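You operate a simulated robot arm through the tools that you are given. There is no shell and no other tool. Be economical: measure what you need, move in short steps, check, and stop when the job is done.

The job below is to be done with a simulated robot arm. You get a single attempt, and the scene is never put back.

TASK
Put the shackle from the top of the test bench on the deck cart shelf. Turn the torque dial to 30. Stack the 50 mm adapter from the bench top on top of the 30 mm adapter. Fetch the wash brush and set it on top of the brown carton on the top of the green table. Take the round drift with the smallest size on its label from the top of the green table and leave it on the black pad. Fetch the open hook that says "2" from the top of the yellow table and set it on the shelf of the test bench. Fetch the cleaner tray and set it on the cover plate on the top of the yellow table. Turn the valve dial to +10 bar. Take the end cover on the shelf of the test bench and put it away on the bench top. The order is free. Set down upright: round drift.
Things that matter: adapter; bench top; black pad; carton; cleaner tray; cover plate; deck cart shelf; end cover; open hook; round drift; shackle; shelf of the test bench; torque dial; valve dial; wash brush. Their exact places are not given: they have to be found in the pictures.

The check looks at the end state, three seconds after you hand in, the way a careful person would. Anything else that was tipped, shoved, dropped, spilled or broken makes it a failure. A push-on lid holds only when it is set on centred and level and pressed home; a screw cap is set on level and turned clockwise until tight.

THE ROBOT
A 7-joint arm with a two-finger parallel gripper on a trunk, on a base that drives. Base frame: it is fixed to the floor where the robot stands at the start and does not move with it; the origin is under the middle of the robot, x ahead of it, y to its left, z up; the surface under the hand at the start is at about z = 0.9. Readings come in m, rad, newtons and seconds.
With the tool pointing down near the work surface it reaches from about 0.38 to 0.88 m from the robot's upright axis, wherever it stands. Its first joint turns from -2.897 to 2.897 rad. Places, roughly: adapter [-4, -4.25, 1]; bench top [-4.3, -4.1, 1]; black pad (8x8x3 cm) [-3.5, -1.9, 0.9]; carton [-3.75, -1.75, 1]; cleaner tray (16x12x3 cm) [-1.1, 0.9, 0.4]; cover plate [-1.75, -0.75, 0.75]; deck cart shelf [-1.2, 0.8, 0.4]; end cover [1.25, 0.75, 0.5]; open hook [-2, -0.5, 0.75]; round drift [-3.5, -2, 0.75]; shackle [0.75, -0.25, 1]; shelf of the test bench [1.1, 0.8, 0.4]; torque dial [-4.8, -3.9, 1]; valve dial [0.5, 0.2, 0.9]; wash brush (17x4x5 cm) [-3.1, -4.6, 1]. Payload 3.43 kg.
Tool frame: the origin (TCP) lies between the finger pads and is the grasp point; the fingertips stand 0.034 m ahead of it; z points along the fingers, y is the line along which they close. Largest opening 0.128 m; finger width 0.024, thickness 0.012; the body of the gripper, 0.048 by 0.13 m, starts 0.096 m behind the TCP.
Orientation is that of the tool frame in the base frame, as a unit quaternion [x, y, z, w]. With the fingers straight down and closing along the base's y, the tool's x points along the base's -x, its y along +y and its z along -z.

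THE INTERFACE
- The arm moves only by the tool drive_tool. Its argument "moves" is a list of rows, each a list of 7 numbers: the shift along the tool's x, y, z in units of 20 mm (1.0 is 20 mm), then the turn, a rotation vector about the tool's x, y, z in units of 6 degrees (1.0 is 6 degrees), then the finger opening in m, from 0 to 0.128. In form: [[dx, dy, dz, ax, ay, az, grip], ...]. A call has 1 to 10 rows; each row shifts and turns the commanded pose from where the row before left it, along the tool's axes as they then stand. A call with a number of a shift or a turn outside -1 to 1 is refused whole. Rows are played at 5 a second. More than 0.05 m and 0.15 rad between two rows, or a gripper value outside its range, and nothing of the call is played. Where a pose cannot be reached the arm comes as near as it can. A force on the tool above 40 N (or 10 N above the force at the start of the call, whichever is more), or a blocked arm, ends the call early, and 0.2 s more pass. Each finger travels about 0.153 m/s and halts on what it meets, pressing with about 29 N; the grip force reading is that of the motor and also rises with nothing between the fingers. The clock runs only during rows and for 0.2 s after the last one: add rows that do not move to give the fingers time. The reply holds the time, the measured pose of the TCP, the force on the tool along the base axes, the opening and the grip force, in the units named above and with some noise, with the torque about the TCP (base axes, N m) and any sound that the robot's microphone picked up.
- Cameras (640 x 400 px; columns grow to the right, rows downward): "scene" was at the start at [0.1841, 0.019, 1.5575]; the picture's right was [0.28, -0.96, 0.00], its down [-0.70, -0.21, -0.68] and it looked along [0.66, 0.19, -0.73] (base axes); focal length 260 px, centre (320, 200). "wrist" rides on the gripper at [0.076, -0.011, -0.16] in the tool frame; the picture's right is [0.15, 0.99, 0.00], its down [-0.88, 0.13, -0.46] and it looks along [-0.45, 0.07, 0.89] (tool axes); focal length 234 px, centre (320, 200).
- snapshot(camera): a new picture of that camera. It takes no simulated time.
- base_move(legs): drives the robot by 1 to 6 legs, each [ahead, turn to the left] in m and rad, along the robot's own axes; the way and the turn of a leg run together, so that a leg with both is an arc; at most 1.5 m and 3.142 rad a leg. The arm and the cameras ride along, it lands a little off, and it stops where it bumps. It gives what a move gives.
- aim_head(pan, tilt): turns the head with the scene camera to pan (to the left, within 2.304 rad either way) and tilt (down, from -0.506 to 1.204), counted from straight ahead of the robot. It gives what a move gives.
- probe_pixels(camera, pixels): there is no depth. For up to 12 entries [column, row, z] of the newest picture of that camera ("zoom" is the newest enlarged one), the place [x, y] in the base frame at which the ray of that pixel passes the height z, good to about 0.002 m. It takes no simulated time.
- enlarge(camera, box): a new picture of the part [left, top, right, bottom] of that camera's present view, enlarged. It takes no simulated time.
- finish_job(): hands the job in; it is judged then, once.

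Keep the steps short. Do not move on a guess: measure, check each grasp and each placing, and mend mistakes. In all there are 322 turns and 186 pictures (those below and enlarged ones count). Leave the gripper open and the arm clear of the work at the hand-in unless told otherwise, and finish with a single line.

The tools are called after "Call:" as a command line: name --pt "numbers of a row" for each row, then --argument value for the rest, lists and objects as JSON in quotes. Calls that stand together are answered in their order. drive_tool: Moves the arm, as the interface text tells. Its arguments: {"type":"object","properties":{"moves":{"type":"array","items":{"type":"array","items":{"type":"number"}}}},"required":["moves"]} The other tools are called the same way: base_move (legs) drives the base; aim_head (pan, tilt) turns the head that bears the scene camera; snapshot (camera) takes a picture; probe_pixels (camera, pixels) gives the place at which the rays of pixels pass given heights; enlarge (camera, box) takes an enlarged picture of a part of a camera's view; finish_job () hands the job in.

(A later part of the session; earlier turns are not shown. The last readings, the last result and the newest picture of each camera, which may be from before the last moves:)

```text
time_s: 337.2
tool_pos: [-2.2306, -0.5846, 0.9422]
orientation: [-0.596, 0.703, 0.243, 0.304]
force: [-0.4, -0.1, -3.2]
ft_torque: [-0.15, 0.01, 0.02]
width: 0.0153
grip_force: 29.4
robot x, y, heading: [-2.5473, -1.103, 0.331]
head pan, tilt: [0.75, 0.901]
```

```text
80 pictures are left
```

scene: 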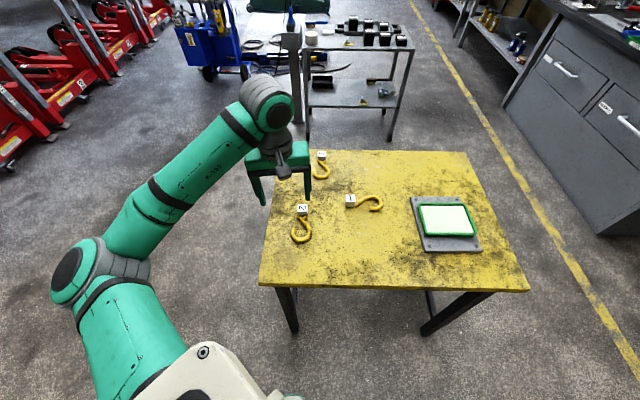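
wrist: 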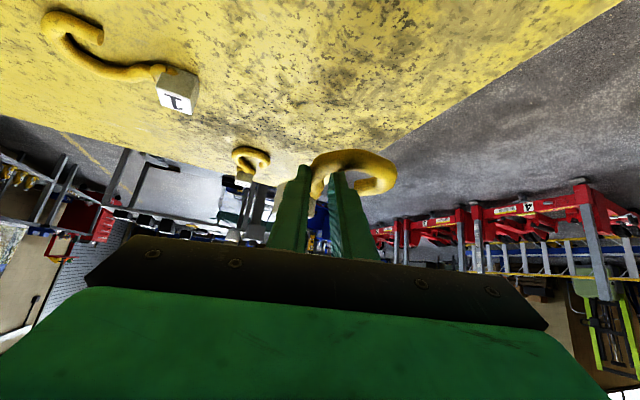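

Secure. Raise, then drive to the test bench's open shelf.

Call:
drive_tool --pt "-0.719 0 -0.696 0 0 0 0.0" --pt "-0.719 0 -0.696 0 0 0 0.0" --pt "-0.719 0 -0.696 0 0 0 0.0" --pt "-0.719 0 -0.696 0 0 0 0.0" --pt "-0.719 0 -0.696 0 0 0 0.0" --pt "-0.719 0 -0.696 0 0 0 0.0"

Call:
base_move --legs '[[0, -0.951], [0.86, 0], [0, 1.44], [1.03, 0], [1.02, 0], [0, 0.304]]'

Call:
base_move --legs '[[0.78, 0], [0.77, 0], [0, -2.339]]'

Call:
aim_head --pan 0.75 --tilt 0.75

Call:
snapshot --camera "scene"

```text
time_s: 338.6
tool_pos: [-2.2326, -0.5844, 1.0607]
orientation: [-0.595, 0.703, 0.243, 0.304]
force: [0.2, 0.0, -3.0]
ft_torque: [-0.13, 0.05, -0.01]
width: 0.0155
grip_force: 29.5
robot x, y, heading: [-2.5493, -1.0997, 0.328]
head pan, tilt: [0.75, 0.901]
```

```text
time_s: 360.8
tool_pos: [-0.6163, 0.4998, 1.0609]
orientation: [0.823, -0.413, -0.343, -0.184]
force: [0.5, 0.4, -3.9]
ft_torque: [-0.13, -0.11, 0.01]
width: 0.0156
grip_force: 28.7
robot x, y, heading: [-0.4636, -0.0809, 1.137]
head pan, tilt: [0.75, 0.901]
```

```text
time_s: 375.1
tool_pos: [0.7167, 1.0314, 1.0609]
orientation: [0.057, 0.919, -0.035, 0.388]
force: [-0.7, 0.6, -3.3]
ft_torque: [0.05, 0.18, 0.0]
width: 0.0157
grip_force: 29.1
robot x, y, heading: [0.1836, 1.3246, -1.192]
head pan, tilt: [0.75, 0.901]
```

```text
time_s: 375.8
tool_pos: [0.717, 1.0312, 1.0602]
orientation: [0.057, 0.92, -0.036, 0.387]
force: [-0.3, -0.1, -2.1]
ft_torque: [0.03, 0.18, 0.01]
width: 0.0154
grip_force: 28.7
robot x, y, heading: [0.1862, 1.325, -1.197]
head pan, tilt: [0.75, 0.75]
```

```text
79 pictures are left
```

scene: 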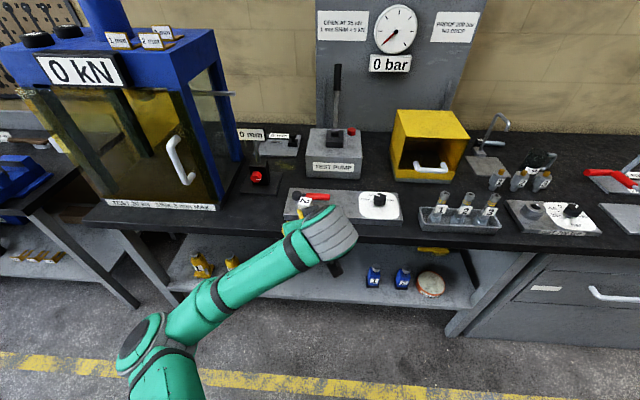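

Call:
probe_pixels --camera "scene" --pixels '[[432, 283, 0.42], [432, 297, 0.4], [415, 305, 0.4], [300, 296, 0.4], [182, 290, 0.4], [400, 243, 0.9], [200, 232, 0.9], [330, 278, 0.4], [373, 290, 0.4], [402, 291, 0.4], [446, 335, 0.0], [232, 270, 0.4]]'

Call:
enlarge --camera "scene" --box '[330, 230, 490, 330]'

```text
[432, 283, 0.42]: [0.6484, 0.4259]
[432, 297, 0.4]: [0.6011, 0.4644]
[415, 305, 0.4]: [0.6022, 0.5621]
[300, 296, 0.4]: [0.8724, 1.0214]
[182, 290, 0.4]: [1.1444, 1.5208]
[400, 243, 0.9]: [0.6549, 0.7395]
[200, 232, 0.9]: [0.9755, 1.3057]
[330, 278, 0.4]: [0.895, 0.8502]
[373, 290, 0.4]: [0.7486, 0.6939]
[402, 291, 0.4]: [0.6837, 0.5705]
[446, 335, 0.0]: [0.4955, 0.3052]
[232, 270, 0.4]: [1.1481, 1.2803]
```

```text
4.00 times, centred on (410, 280) of scene
```

zoom: 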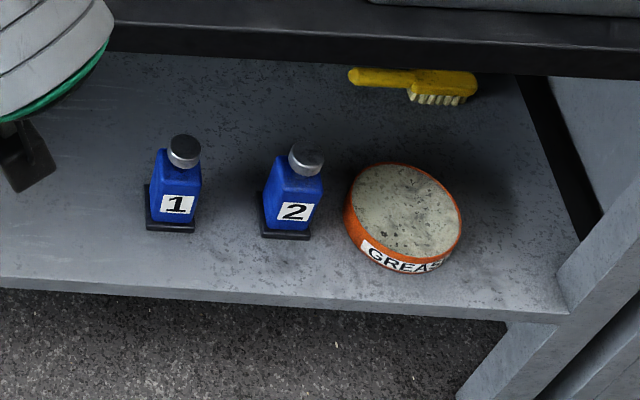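

I back off 18 cm and lower the hand in front of the shelf to look inside with the wrist camera.

Call:
base_move --legs '[[-0.18, 0]]'

Call:
drive_tool --pt "0.719 0 0.696 0 0 0 0.0" --pt "0.719 0 0.696 0 0 0 0.0" --pt "0.719 0 0.696 0 0 0 0.0" --pt "0.719 0 0.696 0 0 0 0.0" --pt "0.719 0 0.696 0 0 0 0.0" --pt "0.719 0 0.696 0 0 0 0.0" --pt "0.719 0 0.696 0 0 0 0.0" --pt "0.719 0 0.696 0 0 0 0.0" --pt "0.719 0 0.696 0 0 0 0.0" --pt "0.719 0 0.696 0 0 0 0.0"

Call:
drive_tool --pt "0.719 0 0.696 0 0 0 0.0" --pt "0.719 0 0.696 0 0 0 0.0" --pt "0.719 0 0.696 0 0 0 0.0" --pt "0.719 0 0.696 0 0 0 0.0" --pt "0.719 0 0.696 0 0 0 0.0" --pt "0.719 0 0.696 0 0 0 0.0" --pt "0.719 0 0.696 0 0 0 0.0" --pt "0.719 0 0.696 0 0 0 0.0" --pt "0.719 0 0.696 0 0 0 0.0" --pt "0.719 0 0.696 0 0 0 0.0"

Call:
snapshot --camera "wrist"

Call:
snapshot --camera "scene"

```text
time_s: 377.3
tool_pos: [0.65, 1.2011, 1.0619]
orientation: [0.057, 0.919, -0.035, 0.387]
force: [0.9, 0.6, -2.9]
ft_torque: [-0.01, 0.16, 0.02]
width: 0.0156
grip_force: 29.0
robot x, y, heading: [0.1247, 1.4884, -1.193]
head pan, tilt: [0.75, 0.75]
```

```text
time_s: 379.5
tool_pos: [0.6506, 1.1947, 0.8614]
orientation: [0.056, 0.92, -0.035, 0.387]
force: [0.5, 0.4, -4.0]
ft_torque: [0.05, 0.17, 0.02]
width: 0.0157
grip_force: 29.4
robot x, y, heading: [0.1222, 1.4935, -1.202]
head pan, tilt: [0.75, 0.75]
```

```text
time_s: 381.7
tool_pos: [0.6485, 1.1919, 0.6602]
orientation: [0.057, 0.919, -0.035, 0.388]
force: [0.1, -0.3, -3.3]
ft_torque: [0.02, 0.16, -0.02]
width: 0.0158
grip_force: 29.1
robot x, y, heading: [0.1185, 1.4973, -1.194]
head pan, tilt: [0.75, 0.75]
```

```text
77 pictures are left
```

wrist: 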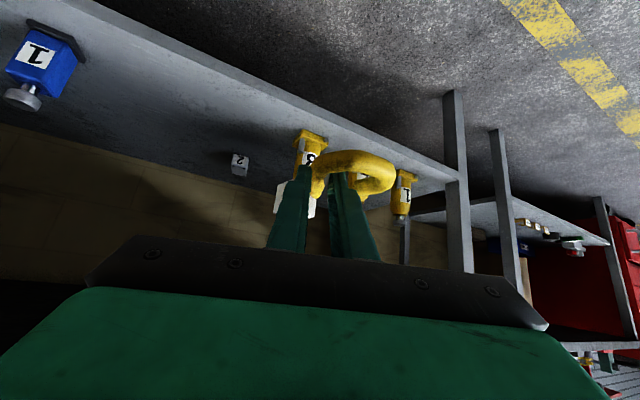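

```text
76 pictures are left
```

scene: 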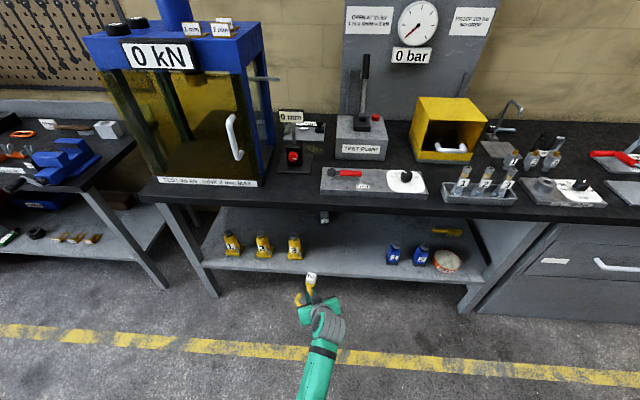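

Call:
enlarge --camera "scene" --box '[200, 195, 480, 305]'

Call:
enlarge --camera "wrist" --box '[200, 120, 300, 200]'

```text
2.29 times, centred on (340, 250) of scene
```

zoom: 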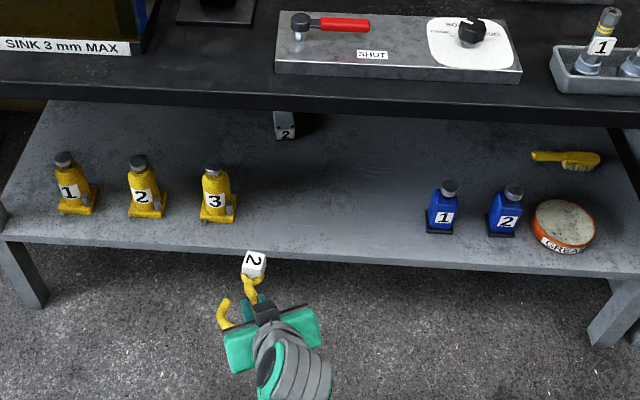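

```text
5.00 times, centred on (250, 160) of wrist
```

zoom: 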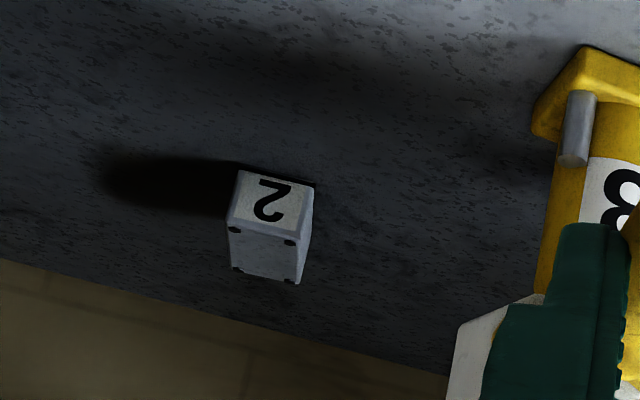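

Call:
probe_pixels --camera "zoom" --pixels '[[277, 170, 0.36], [277, 170, 0.4], [277, 170, 0.44], [266, 230, 0.46], [266, 282, 0.46], [229, 228, 0.46], [312, 242, 0.46]]'

Call:
probe_pixels --camera "scene" --pixels '[[325, 223.4, 0.36], [325, 223.4, 0.4], [325, 223.4, 0.44], [310, 263, 0.4], [203, 267, 0.4], [398, 272, 0.4]]'

```text
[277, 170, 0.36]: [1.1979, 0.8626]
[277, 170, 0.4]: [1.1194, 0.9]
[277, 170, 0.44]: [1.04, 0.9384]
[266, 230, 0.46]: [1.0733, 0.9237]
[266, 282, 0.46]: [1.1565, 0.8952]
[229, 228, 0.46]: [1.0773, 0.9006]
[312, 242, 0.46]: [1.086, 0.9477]
```

```text
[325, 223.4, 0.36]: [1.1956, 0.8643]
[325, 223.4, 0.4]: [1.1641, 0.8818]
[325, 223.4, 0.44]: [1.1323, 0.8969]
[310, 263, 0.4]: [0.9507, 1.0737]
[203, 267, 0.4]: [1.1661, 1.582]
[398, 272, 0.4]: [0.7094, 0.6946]
```

The end cover is the grey "2" block deep on the shelf (front at about (1.20, 0.86), shelf z ≈ 0.36). First the hook: lower to z 0.50, drive in, and lay it at the clear middle-right of the shelf.

Call:
drive_tool --pt "0.719 0 0.696 0 0 0 0.0" --pt "0.719 0 0.696 0 0 0 0.0" --pt "0.719 0 0.696 0 0 0 0.0" --pt "0.719 0 0.696 0 0 0 0.0" --pt "0.719 0 0.696 0 0 0 0.0" --pt "0.719 0 0.696 0 0 0 0.0" --pt "0.719 0 0.696 0 0 0 0.0" --pt "0.719 0 0.696 0 0 0 0.0"

Call:
base_move --legs '[[0, 0.108], [0.424, 0], [0, -0.105]]'

Call:
drive_tool --pt "0.719 0 0.696 0 0 0 0.0" --pt "0.719 0 0.696 0 0 0 0.0" --pt "0.719 0 0.696 0 0 0 0.0" --pt "0.719 0 0.696 0 0 0 0.0" --pt "0.36 0 0.348 0 0 0 0.0"

Call:
enlarge --camera "scene" --box '[200, 195, 480, 345]'

```text
time_s: 383.5
tool_pos: [0.6475, 1.1889, 0.5004]
orientation: [0.057, 0.92, -0.035, 0.387]
force: [-0.5, 0.3, -3.4]
ft_torque: [-0.01, 0.19, 0.05]
width: 0.0158
grip_force: 29.0
robot x, y, heading: [0.1186, 1.4927, -1.196]
head pan, tilt: [0.75, 0.75]
```

```text
time_s: 387.2
tool_pos: [0.8445, 0.8142, 0.5015]
orientation: [0.057, 0.92, -0.036, 0.387]
force: [0.0, 0.7, -3.3]
ft_torque: [0.04, 0.14, 0.01]
width: 0.0159
grip_force: 29.5
robot x, y, heading: [0.3162, 1.1135, -1.196]
head pan, tilt: [0.75, 0.75]
```

```text
time_s: 388.4
tool_pos: [0.8429, 0.8127, 0.4109]
orientation: [0.057, 0.919, -0.035, 0.387]
force: [-0.2, 0.0, -3.5]
ft_torque: [0.01, 0.17, -0.02]
width: 0.0154
grip_force: 28.7
robot x, y, heading: [0.3178, 1.1168, -1.197]
head pan, tilt: [0.75, 0.75]
```

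```text
2.29 times, centred on (340, 270) of scene
```

zoom: 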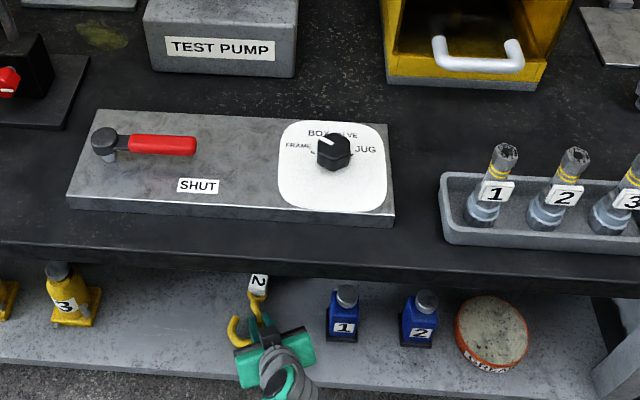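

Clear spot. Lower to contact and release.

Call:
drive_tool --pt "0.36 0 0.348 0 0 0 0.0" --pt "0.18 0 0.174 0 0 0 0.0" --pt "0.05 0 0.05 0 0 0 0.0" --pt "0.04 0 0.04 0 0 0 0.0"

Call:
drive_tool --pt "0.04 0 0.04 0 0 0 0.0" --pt "0.04 0 0.04 0 0 0 0.0" --pt "0 0 0 0 0 0 0.02" --pt "0 0 0 0 0 0 0.05" --pt "0 0 0 0 0 0 0.06" --pt "-0.719 0 -0.696 0 0 0 0.06" --pt "-0.719 0 -0.696 0 0 0 0.06" --pt "-0.719 0 -0.696 0 0 0 0.06" --pt "0 0 0 0 0 0 0.06"

Call:
snapshot --camera "wrist"

```text
time_s: 389.0
tool_pos: [0.8462, 0.8093, 0.4015]
orientation: [0.057, 0.918, -0.035, 0.391]
force: [0.8, 0.8, 4.8]
ft_torque: [0.2, 0.1, 0.03]
width: 0.0159
grip_force: 28.9
robot x, y, heading: [0.3173, 1.1207, -1.2]
head pan, tilt: [0.75, 0.75]
stopped in row 2: the force on the tool passed its limit at 54 N (the readings are from after the stop); the commanded pose is now the measured one
```

```text
time_s: 389.5
tool_pos: [0.8475, 0.8086, 0.4018]
orientation: [0.057, 0.917, -0.037, 0.393]
force: [0.8, -0.4, 3.6]
ft_torque: [0.11, 0.02, -0.05]
width: 0.0156
grip_force: 29.1
robot x, y, heading: [0.3157, 1.116, -1.199]
head pan, tilt: [0.75, 0.75]
stopped in row 2: the force on the tool passed its limit at 43 N (the readings are from after the stop); the commanded pose is now the measured one
```

```text
72 pictures are left
```

wrist: 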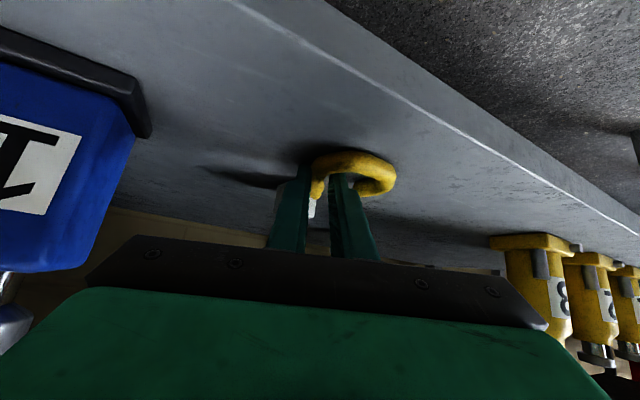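

The hook rests on the shelf. Release and lift.

Call:
drive_tool --pt "0 0 0 0 0 0 0.02" --pt "0 0 0 0 0 0 0.05" --pt "0 0 0 0 0 0 0.06" --pt "-0.36 0 -0.35 0 0 0 0.06" --pt "-0.719 0 -0.696 0 0 0 0.06" --pt "-0.719 0 -0.696 0 0 0 0.06" --pt "-0.719 0 -0.696 0 0 0 0.06" --pt "0 0 0 0 0 0 0.06"

Call:
snapshot --camera "wrist"

```text
time_s: 391.3
tool_pos: [0.8465, 0.8112, 0.4717]
orientation: [0.057, 0.918, -0.036, 0.392]
force: [-0.2, 0.2, 1.1]
ft_torque: [0.0, 0.03, -0.03]
width: 0.0601
grip_force: 0.1
robot x, y, heading: [0.3165, 1.1172, -1.198]
head pan, tilt: [0.75, 0.75]
```

```text
71 pictures are left
```

wrist: 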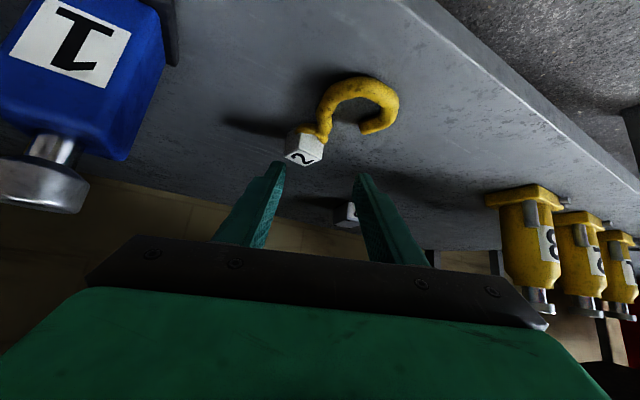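

Hook placed. Now reposition for the end cover: back off, go round so the approach runs clear of the bottles, and re-set the arm.

Call:
base_move --legs '[[-0.3, 0], [0, -0.95], [0.24, 0], [0, 1.937]]'

Call:
drive_tool --pt "0.388 -0.84 -0.4 0.288 0 0.278 0.06" --pt "0.388 -0.84 -0.4 0.288 0 0.278 0.06" --pt "0.388 -0.84 -0.4 0.288 0 0.278 0.06" --pt "0.388 -0.84 -0.4 0.288 0 0.278 0.06" --pt "0.388 -0.84 -0.4 0.288 0 0.278 0.06" --pt "0.258 -0.937 -0.266 0.288 0 0.278 0.06" --pt "0.258 -0.937 -0.266 0.288 0 0.278 0.06" --pt "0.258 -0.937 -0.266 0.288 0 0.278 0.06" --pt "0.258 -0.937 -0.266 0.288 0 0.278 0.06" --pt "0.258 -0.937 -0.266 0.288 0 0.278 0.06"

Call:
drive_tool --pt "0.116 -0.994 -0.12 0.288 0 0.278 0.09" --pt "0.116 -0.994 -0.12 0.288 0 0.278 0.09" --pt "0.116 -0.994 -0.12 0.288 0 0.278 0.09" --pt "0.116 -0.994 -0.12 0.288 0 0.278 0.09" --pt "0.116 -0.994 -0.12 0.288 0 0.278 0.09" --pt "-0.03 -1 0.031 0.288 0 0.278 0.09" --pt "-0.03 -1 0.031 0.288 0 0.278 0.09" --pt "-0.03 -1 0.031 0.288 0 0.278 0.09" --pt "-0.03 -1 0.031 0.288 0 0.278 0.09" --pt "-0.03 -1 0.031 0.288 0 0.278 0.09"

Call:
drive_tool --pt "-0.175 -0.976 0.18 0.288 0 0.278 0.128" --pt "-0.175 -0.976 0.18 0.288 0 0.278 0.128" --pt "-0.175 -0.976 0.18 0.288 0 0.278 0.128" --pt "-0.175 -0.976 0.18 0.288 0 0.278 0.128" --pt "-0.175 -0.976 0.18 0.288 0 0.278 0.128" --pt "0 0 0 0 -1 0 0.128" --pt "0 0 0 0 -1 0 0.128"

Call:
snapshot --camera "wrist"

```text
time_s: 402.8
tool_pos: [0.6275, 1.4612, 0.472]
orientation: [-0.377, 0.838, 0.15, 0.365]
force: [0.3, 0.1, -0.4]
ft_torque: [-0.04, 0.0, -0.01]
width: 0.06
grip_force: 0.1
robot x, y, heading: [0.0767, 1.1947, -0.226]
head pan, tilt: [0.75, 0.75]
```

```text
time_s: 404.9
tool_pos: [0.6606, 1.2635, 0.4736]
orientation: [-0.192, 0.896, 0.074, 0.392]
force: [0.3, 0.2, -0.7]
ft_torque: [-0.02, 0.02, 0.0]
width: 0.0599
grip_force: 0.1
robot x, y, heading: [0.0745, 1.1949, -0.23]
head pan, tilt: [0.75, 0.75]
```

```text
time_s: 407.1
tool_pos: [0.6938, 1.0651, 0.4783]
orientation: [0.0, 0.917, -0.006, 0.4]
force: [-0.1, 0.0, 0.5]
ft_torque: [0.05, -0.03, -0.01]
width: 0.0903
grip_force: 0.0
robot x, y, heading: [0.0734, 1.1955, -0.226]
head pan, tilt: [0.75, 0.75]
```

```text
time_s: 408.8
tool_pos: [0.7088, 0.9653, 0.4781]
orientation: [0.09, 0.865, -0.055, 0.491]
force: [0.2, -0.2, -0.6]
ft_torque: [0.04, 0.0, 0.01]
width: 0.1279
grip_force: 0.1
robot x, y, heading: [0.0755, 1.1947, -0.226]
head pan, tilt: [0.75, 0.75]
```

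```text
70 pictures are left
```

wrist: 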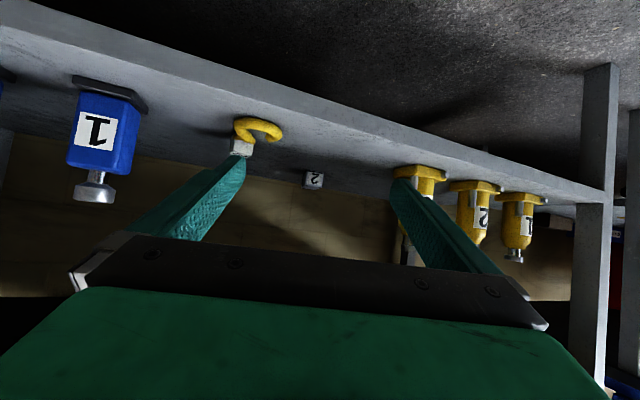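

Call:
enlarge --camera "wrist" --box '[280, 150, 360, 200]'

```text
8.00 times, centred on (320, 175) of wrist
```

zoom: 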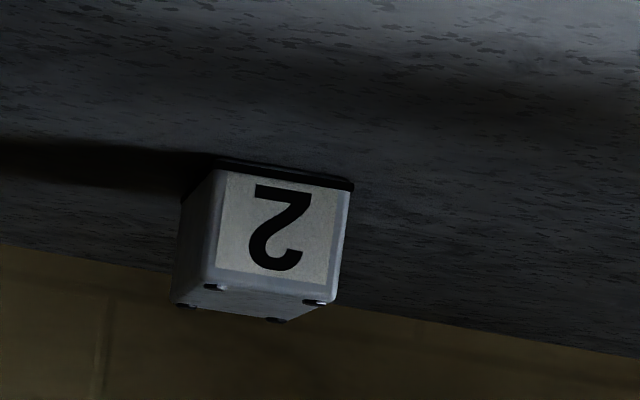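

Call:
probe_pixels --camera "zoom" --pixels '[[218, 166, 0.369], [352, 186, 0.369], [208, 282, 0.415], [334, 300, 0.415], [172, 302, 0.415], [182, 200, 0.369], [208, 282, 0.425], [334, 300, 0.425]]'

```text
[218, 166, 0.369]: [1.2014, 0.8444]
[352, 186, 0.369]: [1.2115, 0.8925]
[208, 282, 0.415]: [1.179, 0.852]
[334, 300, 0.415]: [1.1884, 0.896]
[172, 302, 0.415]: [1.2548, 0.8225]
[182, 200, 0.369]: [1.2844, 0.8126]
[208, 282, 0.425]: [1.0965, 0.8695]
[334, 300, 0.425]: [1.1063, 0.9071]
```

The cover's front faces straight along the hand's yaw (-12°), 49 mm wide. I shift 1.7 cm left, then drive in.

Call:
drive_tool --pt "0 0.85 0 0 0 0 0.09"

Call:
base_move --legs '[[0.35, 0]]'

Call:
snapshot --camera "wrist"

Call:
aim_head --pan -0.2 --tilt 0.9

Call:
snapshot --camera "scene"

```text
time_s: 409.1
tool_pos: [0.7145, 0.9827, 0.4785]
orientation: [0.091, 0.864, -0.055, 0.492]
force: [-0.7, -0.6, -0.6]
ft_torque: [0.01, -0.02, 0.01]
width: 0.0898
grip_force: 0.1
robot x, y, heading: [0.0741, 1.2006, -0.23]
head pan, tilt: [0.75, 0.75]
```

```text
time_s: 411.4
tool_pos: [1.0564, 0.905, 0.479]
orientation: [0.09, 0.864, -0.054, 0.492]
force: [0.2, 0.9, -0.6]
ft_torque: [0.0, -0.01, 0.0]
width: 0.0901
grip_force: 0.0
robot x, y, heading: [0.4217, 1.1197, -0.22]
head pan, tilt: [0.75, 0.75]
```

```text
68 pictures are left
```

wrist: 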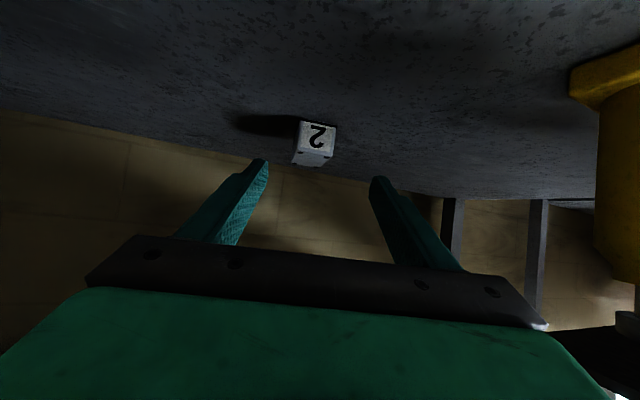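

```text
time_s: 412.6
tool_pos: [1.0567, 0.9057, 0.4792]
orientation: [0.09, 0.864, -0.054, 0.492]
force: [0.5, -0.3, 0.3]
ft_torque: [0.03, 0.03, 0.01]
width: 0.0897
grip_force: 0.1
robot x, y, heading: [0.4139, 1.1178, -0.224]
head pan, tilt: [-0.201, 0.901]
```

```text
67 pictures are left
```

scene: 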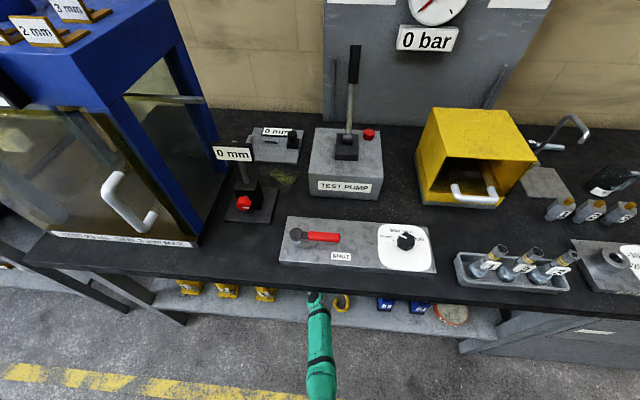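

Call:
probe_pixels --camera "wrist" --pixels '[[300, 122, 0.369], [336, 127, 0.369], [298, 147, 0.412], [332, 155, 0.412]]'

Call:
base_move --legs '[[0.14, 0]]'

Call:
snapshot --camera "wrist"

```text
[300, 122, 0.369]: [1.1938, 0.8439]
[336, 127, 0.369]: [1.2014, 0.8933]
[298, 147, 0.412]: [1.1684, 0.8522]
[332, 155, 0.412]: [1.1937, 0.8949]
```

```text
time_s: 414.0
tool_pos: [1.1932, 0.8744, 0.4782]
orientation: [0.089, 0.864, -0.054, 0.492]
force: [-0.8, -0.5, 0.5]
ft_torque: [0.01, -0.02, -0.02]
width: 0.09
grip_force: 0.1
robot x, y, heading: [0.557, 1.0858, -0.226]
head pan, tilt: [-0.201, 0.901]
```

```text
66 pictures are left
```

wrist: 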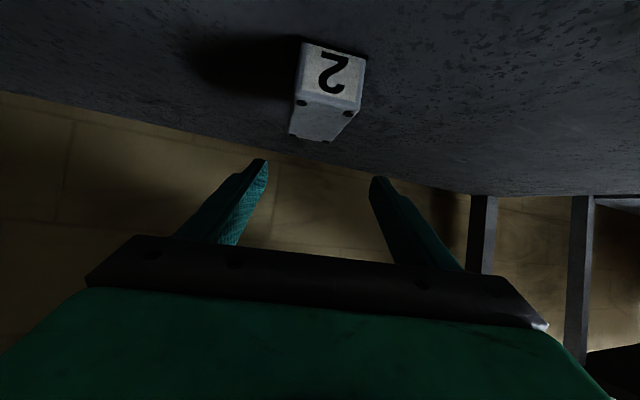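

Over the cover, aligned. Lower (with 4.5 mm shift right) to z 0.401 and close.

Call:
drive_tool --pt "0.858 -0.22 0.513 0 0 0 0.09" --pt "0.858 0 0.513 0 0 0 0.09" --pt "0.858 0 0.513 0 0 0 0.09" --pt "0.5 0 0.3 0 0 0 0.09" --pt "0.1 0 0.06 0 0 0 0.09" --pt "0 0 0 0 0 0 0.09"

Call:
snapshot --camera "wrist"

```text
time_s: 415.4
tool_pos: [1.1938, 0.8694, 0.4033]
orientation: [0.089, 0.864, -0.054, 0.492]
force: [0.3, 0.2, 0.3]
ft_torque: [0.01, 0.03, 0.02]
width: 0.0902
grip_force: 0.0
robot x, y, heading: [0.5545, 1.0898, -0.226]
head pan, tilt: [-0.201, 0.901]
```

```text
65 pictures are left
```

wrist: 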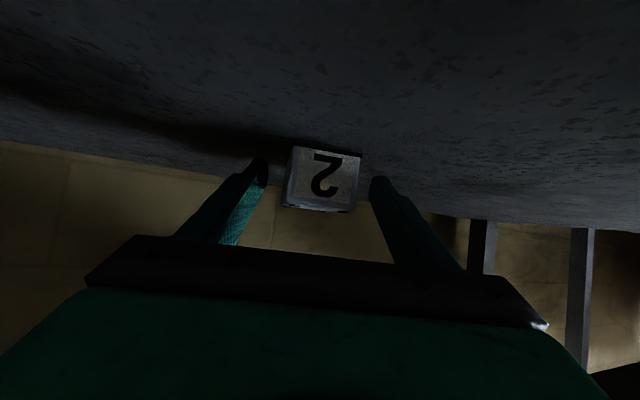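

Call:
drive_tool --pt "-0.25 0 0.43 0 0 0 0.09" --pt "0 0 0 0 0 0 0.06" --pt "0 0 0 0 0 0 0.04" --pt "0 0 0 0 0 0 0.03" --pt "0 0 0 0 0 0 0.03"

Call:
drive_tool --pt "-0.43 0 -0.256 0 0 0 0.02" --pt "-0.858 0 -0.513 0 0 0 0.02" --pt "-0.858 0 -0.513 0 0 0 0.02" --pt "0 0 0 0 0 0 0.02"

Call:
snapshot --camera "wrist"

```text
time_s: 415.8
tool_pos: [1.183, 0.8791, 0.3985]
orientation: [0.083, 0.863, -0.048, 0.495]
force: [14.2, 9.8, 35.3]
ft_torque: [0.38, -1.27, 0.6]
width: 0.0733
grip_force: 11.2
robot x, y, heading: [0.5514, 1.0909, -0.229]
head pan, tilt: [-0.201, 0.901]
stopped in row 2: the force on the tool passed its limit at 89 N (the readings are from after the stop); the commanded pose is now the measured one
```

```text
time_s: 416.1
tool_pos: [1.1837, 0.877, 0.396]
orientation: [0.084, 0.864, -0.048, 0.494]
force: [-1.0, -3.9, 13.4]
ft_torque: [-0.13, -0.35, -0.11]
width: 0.0494
grip_force: 26.0
robot x, y, heading: [0.5509, 1.0882, -0.227]
head pan, tilt: [-0.201, 0.901]
stopped in row 1: the force on the tool passed its limit at 142 N (the readings are from after the stop); the commanded pose is now the measured one
```

```text
64 pictures are left
```

wrist: 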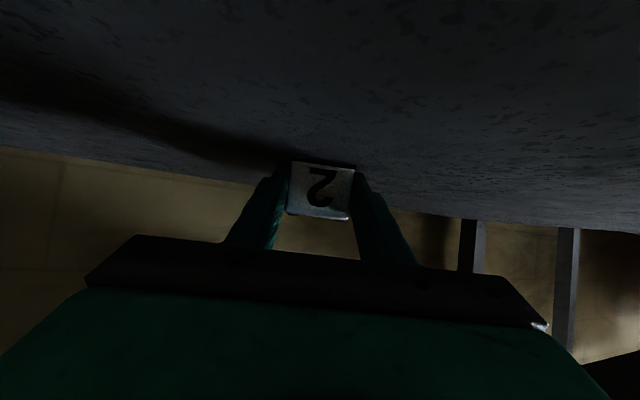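

It is held (0.049). The lift met a force spike; try lifting gently in small steps.

Call:
drive_tool --pt "-0.1 0 -0.06 0 0 0 0.02" --pt "-0.15 0 -0.09 0 0 0 0.02" --pt "-0.2 0 -0.12 0 0 0 0.02" --pt "-0.2 0 -0.12 0 0 0 0.02"

```text
time_s: 417.1
tool_pos: [1.1838, 0.8803, 0.4115]
orientation: [0.084, 0.864, -0.047, 0.493]
force: [-0.1, -1.1, -5.6]
ft_torque: [0.03, 0.24, 0.0]
width: 0.0496
grip_force: 28.8
robot x, y, heading: [0.5486, 1.087, -0.226]
head pan, tilt: [-0.201, 0.901]
```

Lifting fine (5.6 N). Raise more and drive straight back out.

Call:
drive_tool --pt "-0.43 0 -0.256 0 0 0 0.02" --pt "-0.43 0 -0.256 0 0 0 0.02" --pt "-0.43 0 -0.256 0 0 0 0.02" --pt "-0.43 0 -0.256 0 0 0 0.02" --pt "-0.43 0 -0.256 0 0 0 0.02"

Call:
base_move --legs '[[-0.6, 0]]'

Call:
snapshot --camera "scene"

Call:
snapshot --camera "wrist"

```text
time_s: 418.2
tool_pos: [1.1832, 0.8779, 0.4609]
orientation: [0.084, 0.865, -0.048, 0.492]
force: [-0.2, -0.8, -5.7]
ft_torque: [0.05, 0.26, -0.02]
width: 0.0498
grip_force: 28.8
robot x, y, heading: [0.5486, 1.0827, -0.227]
head pan, tilt: [-0.201, 0.901]
```

```text
time_s: 421.6
tool_pos: [0.5992, 1.0116, 0.4616]
orientation: [0.082, 0.864, -0.046, 0.494]
force: [0.1, 0.1, -5.8]
ft_torque: [0.03, 0.26, 0.01]
width: 0.0498
grip_force: 29.4
robot x, y, heading: [-0.0317, 1.2179, -0.231]
head pan, tilt: [-0.201, 0.901]
```

```text
63 pictures are left
```

scene: 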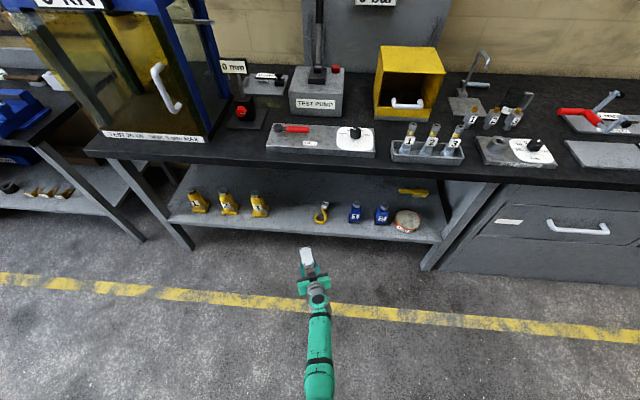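

```text
62 pictures are left
```

wrist: 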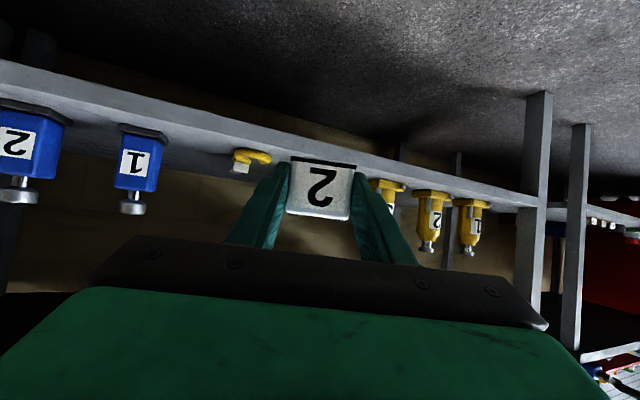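

Everything else stands as before. Raise the arm and drive toward the far bench.

Call:
drive_tool --pt "-0.858 0 -0.513 0 0 0 0.02" --pt "-0.858 0 -0.513 0 0 0 0.02" --pt "-0.858 0 -0.513 0 0 0 0.02" --pt "-0.858 0 -0.513 0 0 0 0.02" --pt "-0.858 0 -0.513 0 0 0 0.02" --pt "-0.858 0 -0.513 0 0 0 0.02" --pt "-0.858 0 -0.513 0 0 0 0.02" --pt "-0.858 0 -0.513 0 0 0 0.02" --pt "-0.858 0 -0.513 0 0 0 0.02" --pt "-0.858 0 -0.513 0 0 0 0.02"

Call:
drive_tool --pt "-0.858 0 -0.513 0 0 0 0.02" --pt "-0.858 0 -0.513 0 0 0 0.02" --pt "-0.858 0 -0.513 0 0 0 0.02" --pt "-0.858 0 -0.513 0 0 0 0.02" --pt "-0.858 0 -0.513 0 0 0 0.02" --pt "-0.858 0 -0.513 0 0 0 0.02" --pt "-0.858 0 -0.513 0 0 0 0.02" --pt "-0.858 0 -0.513 0 0 0 0.02" --pt "-0.858 0 -0.513 0 0 0 0.02" --pt "-0.858 0 -0.513 0 0 0 0.02"

Call:
drive_tool --pt "-0.858 0 -0.513 0 0 0 0.02" --pt "-0.858 0 -0.513 0 0 0 0.02" --pt "-0.858 0 -0.513 0 0 0 0.02" --pt "-0.858 0 -0.513 0 0 0 0.02" --pt "-0.858 0 -0.513 0 0 0 0.02" --pt "-0.858 0 -0.513 0 0 0 0.02" --pt "-0.858 0 -0.513 0 0 0 0.02" --pt "-0.858 0 -0.513 0 0 0 0.02" --pt "-0.858 0 -0.513 0 0 0 0.02" --pt "-0.858 0 -0.513 0 0 0 0.02"

Call:
base_move --legs '[[0, -1.647], [1.383, 0], [0, -0.443], [1.03, 0], [1.02, 0], [0, 0.14]]'

Call:
base_move --legs '[[0.92, 0], [0.91, 0]]'

Call:
aim_head --pan -0.3 --tilt 0.35

Call:
snapshot --camera "scene"

```text
time_s: 423.8
tool_pos: [0.5987, 1.0122, 0.6602]
orientation: [0.084, 0.864, -0.047, 0.494]
force: [0.6, -0.6, -5.6]
ft_torque: [0.03, 0.25, 0.0]
width: 0.0498
grip_force: 29.1
robot x, y, heading: [-0.0306, 1.2192, -0.225]
head pan, tilt: [-0.201, 0.901]
```

```text
time_s: 426.0
tool_pos: [0.5968, 1.012, 0.8635]
orientation: [0.082, 0.864, -0.047, 0.494]
force: [-0.1, 0.6, -6.4]
ft_torque: [0.05, 0.24, 0.01]
width: 0.0497
grip_force: 29.3
robot x, y, heading: [-0.033, 1.2258, -0.228]
head pan, tilt: [-0.201, 0.901]
```

```text
time_s: 428.2
tool_pos: [0.5962, 1.0133, 1.0639]
orientation: [0.083, 0.865, -0.047, 0.493]
force: [0.7, -0.5, -5.3]
ft_torque: [0.05, 0.25, -0.02]
width: 0.0498
grip_force: 29.7
robot x, y, heading: [-0.0343, 1.2206, -0.221]
head pan, tilt: [-0.201, 0.901]
```

```text
time_s: 451.7
tool_pos: [-2.3405, -2.0841, 1.0626]
orientation: [0.768, 0.406, -0.437, 0.232]
force: [0.8, -0.3, -5.0]
ft_torque: [0.2, -0.13, 0.02]
width: 0.0497
grip_force: 28.9
robot x, y, heading: [-1.9013, -1.5918, -2.194]
head pan, tilt: [-0.201, 0.901]
```

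```text
time_s: 461.0
tool_pos: [-3.4155, -3.5755, 1.063]
orientation: [0.767, 0.409, -0.437, 0.234]
force: [0.6, 0.6, -4.8]
ft_torque: [0.2, -0.16, 0.0]
width: 0.0498
grip_force: 28.8
robot x, y, heading: [-2.9784, -3.0773, -2.195]
head pan, tilt: [-0.201, 0.901]
```

```text
time_s: 461.9
tool_pos: [-3.4151, -3.5743, 1.0634]
orientation: [0.767, 0.408, -0.437, 0.233]
force: [-0.5, 0.6, -5.0]
ft_torque: [0.2, -0.12, -0.02]
width: 0.0501
grip_force: 28.6
robot x, y, heading: [-2.9752, -3.0802, -2.196]
head pan, tilt: [-0.3, 0.351]
```

```text
61 pictures are left
```

scene: 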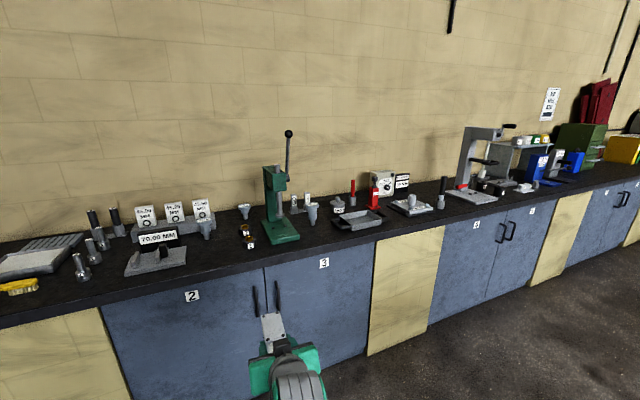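

Call:
enlarge --camera "scene" --box '[0, 180, 270, 320]'

Call:
enlarge --camera "scene" --box '[230, 120, 470, 260]'

Call:
probe_pixels --camera "scene" --pixels '[[20, 287, 0.98], [95, 258, 0.98], [82, 275, 0.96], [160, 262, 0.97], [385, 186, 1.0], [355, 220, 0.96], [412, 205, 0.96], [0, 325, 0.95], [370, 235, 0.95], [312, 220, 0.98], [204, 228, 0.98], [205, 265, 0.95]]'

```text
2.37 times, centred on (135, 250) of scene
```

zoom: 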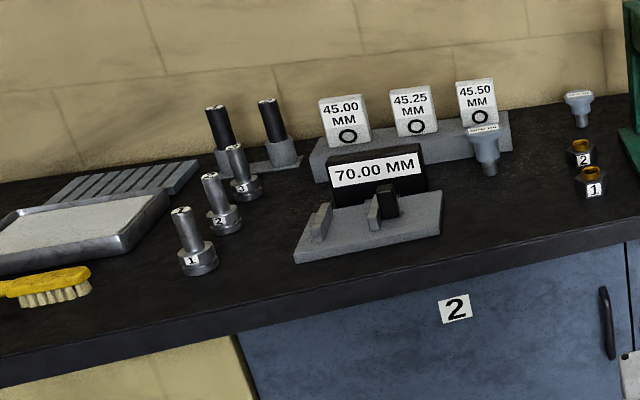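

```text
2.67 times, centred on (350, 190) of scene
```

zoom: 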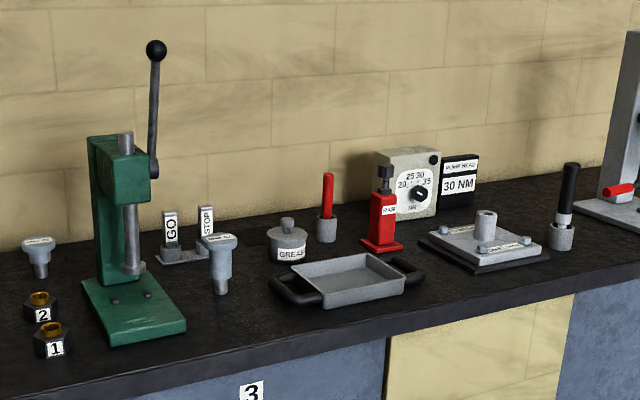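

```text
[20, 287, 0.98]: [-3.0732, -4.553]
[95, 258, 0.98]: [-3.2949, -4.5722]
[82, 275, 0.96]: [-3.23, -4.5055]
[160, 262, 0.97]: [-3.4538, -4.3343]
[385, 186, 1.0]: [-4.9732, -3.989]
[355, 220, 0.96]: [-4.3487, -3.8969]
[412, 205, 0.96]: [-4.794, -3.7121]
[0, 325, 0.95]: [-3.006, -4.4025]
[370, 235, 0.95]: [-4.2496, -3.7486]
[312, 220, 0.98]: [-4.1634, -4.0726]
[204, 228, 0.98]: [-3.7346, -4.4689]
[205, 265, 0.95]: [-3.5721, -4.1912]
```

Call:
enlarge --camera "scene" --box '[190, 195, 330, 260]'

Call:
enlarge --camera "scene" --box '[360, 165, 420, 205]'

```text
4.57 times, centred on (260, 228) of scene
```

zoom: 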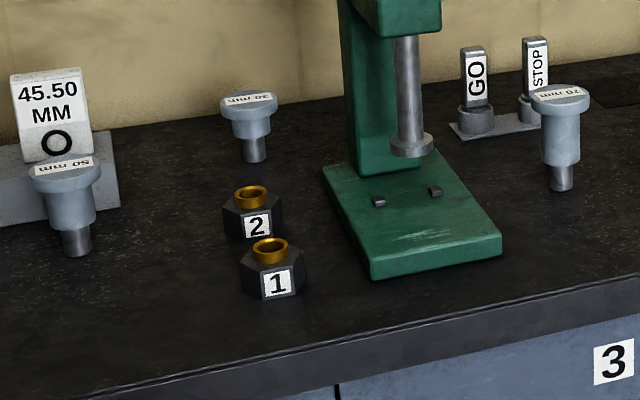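

```text
10.00 times, centred on (390, 185) of scene
```

zoom: 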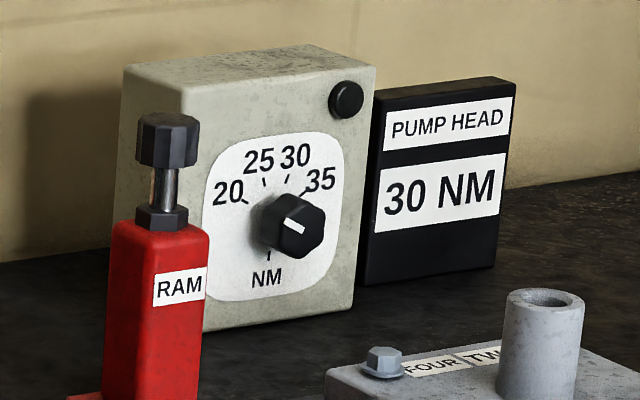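

Adapters found: 50 mm (left), 30 mm (middle); torque dial on an upright face further right; brush at the left. I drive closer to the bench in front of the adapters.

Call:
base_move --legs '[[0, -0.265], [0.636, 0], [0, 0.406]]'

Call:
aim_head --pan 0.0 --tilt 0.7

Call:
snapshot --camera "scene"

Call:
snapshot --camera "wrist"

```text
time_s: 467.8
tool_pos: [-3.845, -4.0308, 1.0624]
orientation: [0.738, 0.458, -0.421, 0.262]
force: [0.1, -1.0, -5.4]
ft_torque: [0.22, -0.1, 0.03]
width: 0.0499
grip_force: 28.8
robot x, y, heading: [-3.4735, -3.4804, -2.064]
head pan, tilt: [-0.3, 0.351]
```

```text
time_s: 468.6
tool_pos: [-3.8432, -4.0294, 1.0622]
orientation: [0.738, 0.458, -0.42, 0.262]
force: [0.1, 0.6, -5.0]
ft_torque: [0.22, -0.16, -0.04]
width: 0.05
grip_force: 28.6
robot x, y, heading: [-3.4737, -3.4803, -2.062]
head pan, tilt: [0.0, 0.7]
```

```text
56 pictures are left
```

scene: 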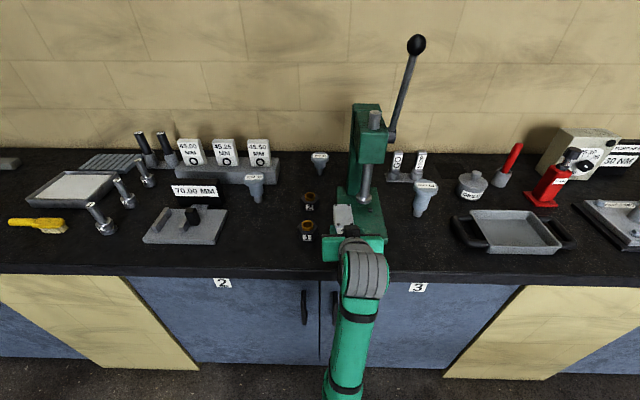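

```text
55 pictures are left
```

wrist: 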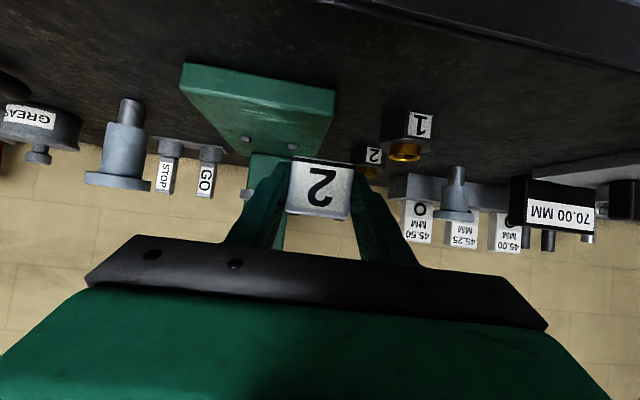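

Call:
probe_pixels --camera "scene" --pixels '[[307, 242, 0.9], [307, 242, 0.95], [264, 238, 0.9], [264, 238, 0.95], [257, 201, 0.9], [257, 201, 0.95], [320, 172, 0.9], [320, 172, 0.95], [300, 276, 0.9], [300, 276, 0.95]]'

Call:
probe_pixels --camera "wrist" --pixels '[[408, 110, 0.9], [408, 110, 0.95], [457, 168, 0.9], [457, 168, 0.95], [335, 90, 0.9], [335, 90, 0.95], [131, 100, 0.9], [131, 100, 0.95]]'

```text
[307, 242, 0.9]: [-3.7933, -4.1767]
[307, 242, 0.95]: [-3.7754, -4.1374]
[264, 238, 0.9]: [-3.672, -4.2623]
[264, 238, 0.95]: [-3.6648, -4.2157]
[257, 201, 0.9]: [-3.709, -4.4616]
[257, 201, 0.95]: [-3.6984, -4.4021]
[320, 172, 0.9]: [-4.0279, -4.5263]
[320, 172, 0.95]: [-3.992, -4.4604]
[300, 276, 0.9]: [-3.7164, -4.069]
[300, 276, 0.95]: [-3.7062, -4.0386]
```

```text
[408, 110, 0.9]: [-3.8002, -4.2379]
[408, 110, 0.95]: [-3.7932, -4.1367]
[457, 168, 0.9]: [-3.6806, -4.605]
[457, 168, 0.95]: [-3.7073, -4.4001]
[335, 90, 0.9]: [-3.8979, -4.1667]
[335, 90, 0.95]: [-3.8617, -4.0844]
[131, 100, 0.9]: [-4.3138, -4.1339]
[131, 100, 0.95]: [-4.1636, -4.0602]
```

Bench top z ≈ 0.95. I take the cover to the clear spot at about (-3.67, -4.21), between the fixture and the plugs.

Call:
drive_tool --pt "0 1 0 0 0 0 0.02" --pt "0 1 0 0 0 0 0.02" --pt "0 1 0 0 0 0 0.02" --pt "0 1 0 0 0 0 0.02" --pt "0 1 0 0 0 0 0.02" --pt "0 1 0 0 0 0 0.02" --pt "0 1 0 0 0 0 0.02" --pt "0 1 0 0 0 0 0.02" --pt "-0.36 1 0.6 0 0 0 0.02" --pt "-0.36 1 0.6 0 0 0 0.02"

Call:
drive_tool --pt "-0.36 1 0.6 0 0 0 0.02" --pt "-0.36 0.75 0.6 0 0 0 0.02" --pt "0.858 0 0.513 0 0 0 0.02" --pt "0.858 0 0.513 0 0 0 0.02" --pt "0.43 0 0.256 0 0 0 0.02"

Call:
snapshot --camera "scene"

```text
time_s: 470.9
tool_pos: [-3.6751, -4.1441, 1.0639]
orientation: [0.738, 0.458, -0.421, 0.262]
force: [-0.6, -0.1, -5.1]
ft_torque: [0.2, -0.11, 0.02]
width: 0.0499
grip_force: 28.7
robot x, y, heading: [-3.4757, -3.4787, -2.065]
head pan, tilt: [0.0, 0.7]
```

```text
time_s: 472.1
tool_pos: [-3.6569, -4.1857, 1.0133]
orientation: [0.738, 0.458, -0.421, 0.261]
force: [-0.8, -0.2, -4.8]
ft_torque: [0.23, -0.1, 0.02]
width: 0.0499
grip_force: 28.8
robot x, y, heading: [-3.4715, -3.4786, -2.057]
head pan, tilt: [0.0, 0.7]
```

```text
54 pictures are left
```

scene: 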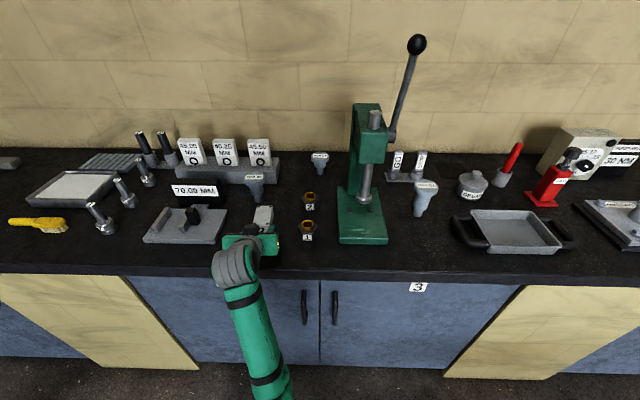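

Call:
drive_tool --pt "0.43 0 0.256 0 0 0 0.02" --pt "0.43 0 0.256 0 0 0 0.02" --pt "0.25 0 0.15 0 0 0 0.02" --pt "0.06 0 0.036 0 0 0 0.02" --pt "0.06 0 0.036 0 0 0 0.02" --pt "0.06 0 0.036 0 0 0 0.02" --pt "0.06 0 0.036 0 0 0 0.02"

```text
time_s: 473.6
tool_pos: [-3.6565, -4.1867, 0.9816]
orientation: [0.738, 0.458, -0.421, 0.262]
force: [-0.5, 0.1, -5.0]
ft_torque: [0.23, -0.16, 0.02]
width: 0.0495
grip_force: 29.1
robot x, y, heading: [-3.4758, -3.4762, -2.059]
head pan, tilt: [0.0, 0.7]
```

Call:
drive_tool --pt "0.06 0 0.036 0 0 0 0.02" --pt "0.06 0 0.036 0 0 0 0.02" --pt "0.06 0 0.036 0 0 0 0.02" --pt "0.06 0 0.036 0 0 0 0.02" --pt "0.06 0 0.036 0 0 0 0.02" --pt "0.06 0 0.036 0 0 0 0.02"

```text
time_s: 475.1
tool_pos: [-3.6564, -4.185, 0.9769]
orientation: [0.736, 0.457, -0.423, 0.264]
force: [1.6, -1.7, 24.2]
ft_torque: [-0.09, 0.31, -0.01]
width: 0.0498
grip_force: 29.3
robot x, y, heading: [-3.4771, -3.4837, -2.058]
head pan, tilt: [0.0, 0.7]
```

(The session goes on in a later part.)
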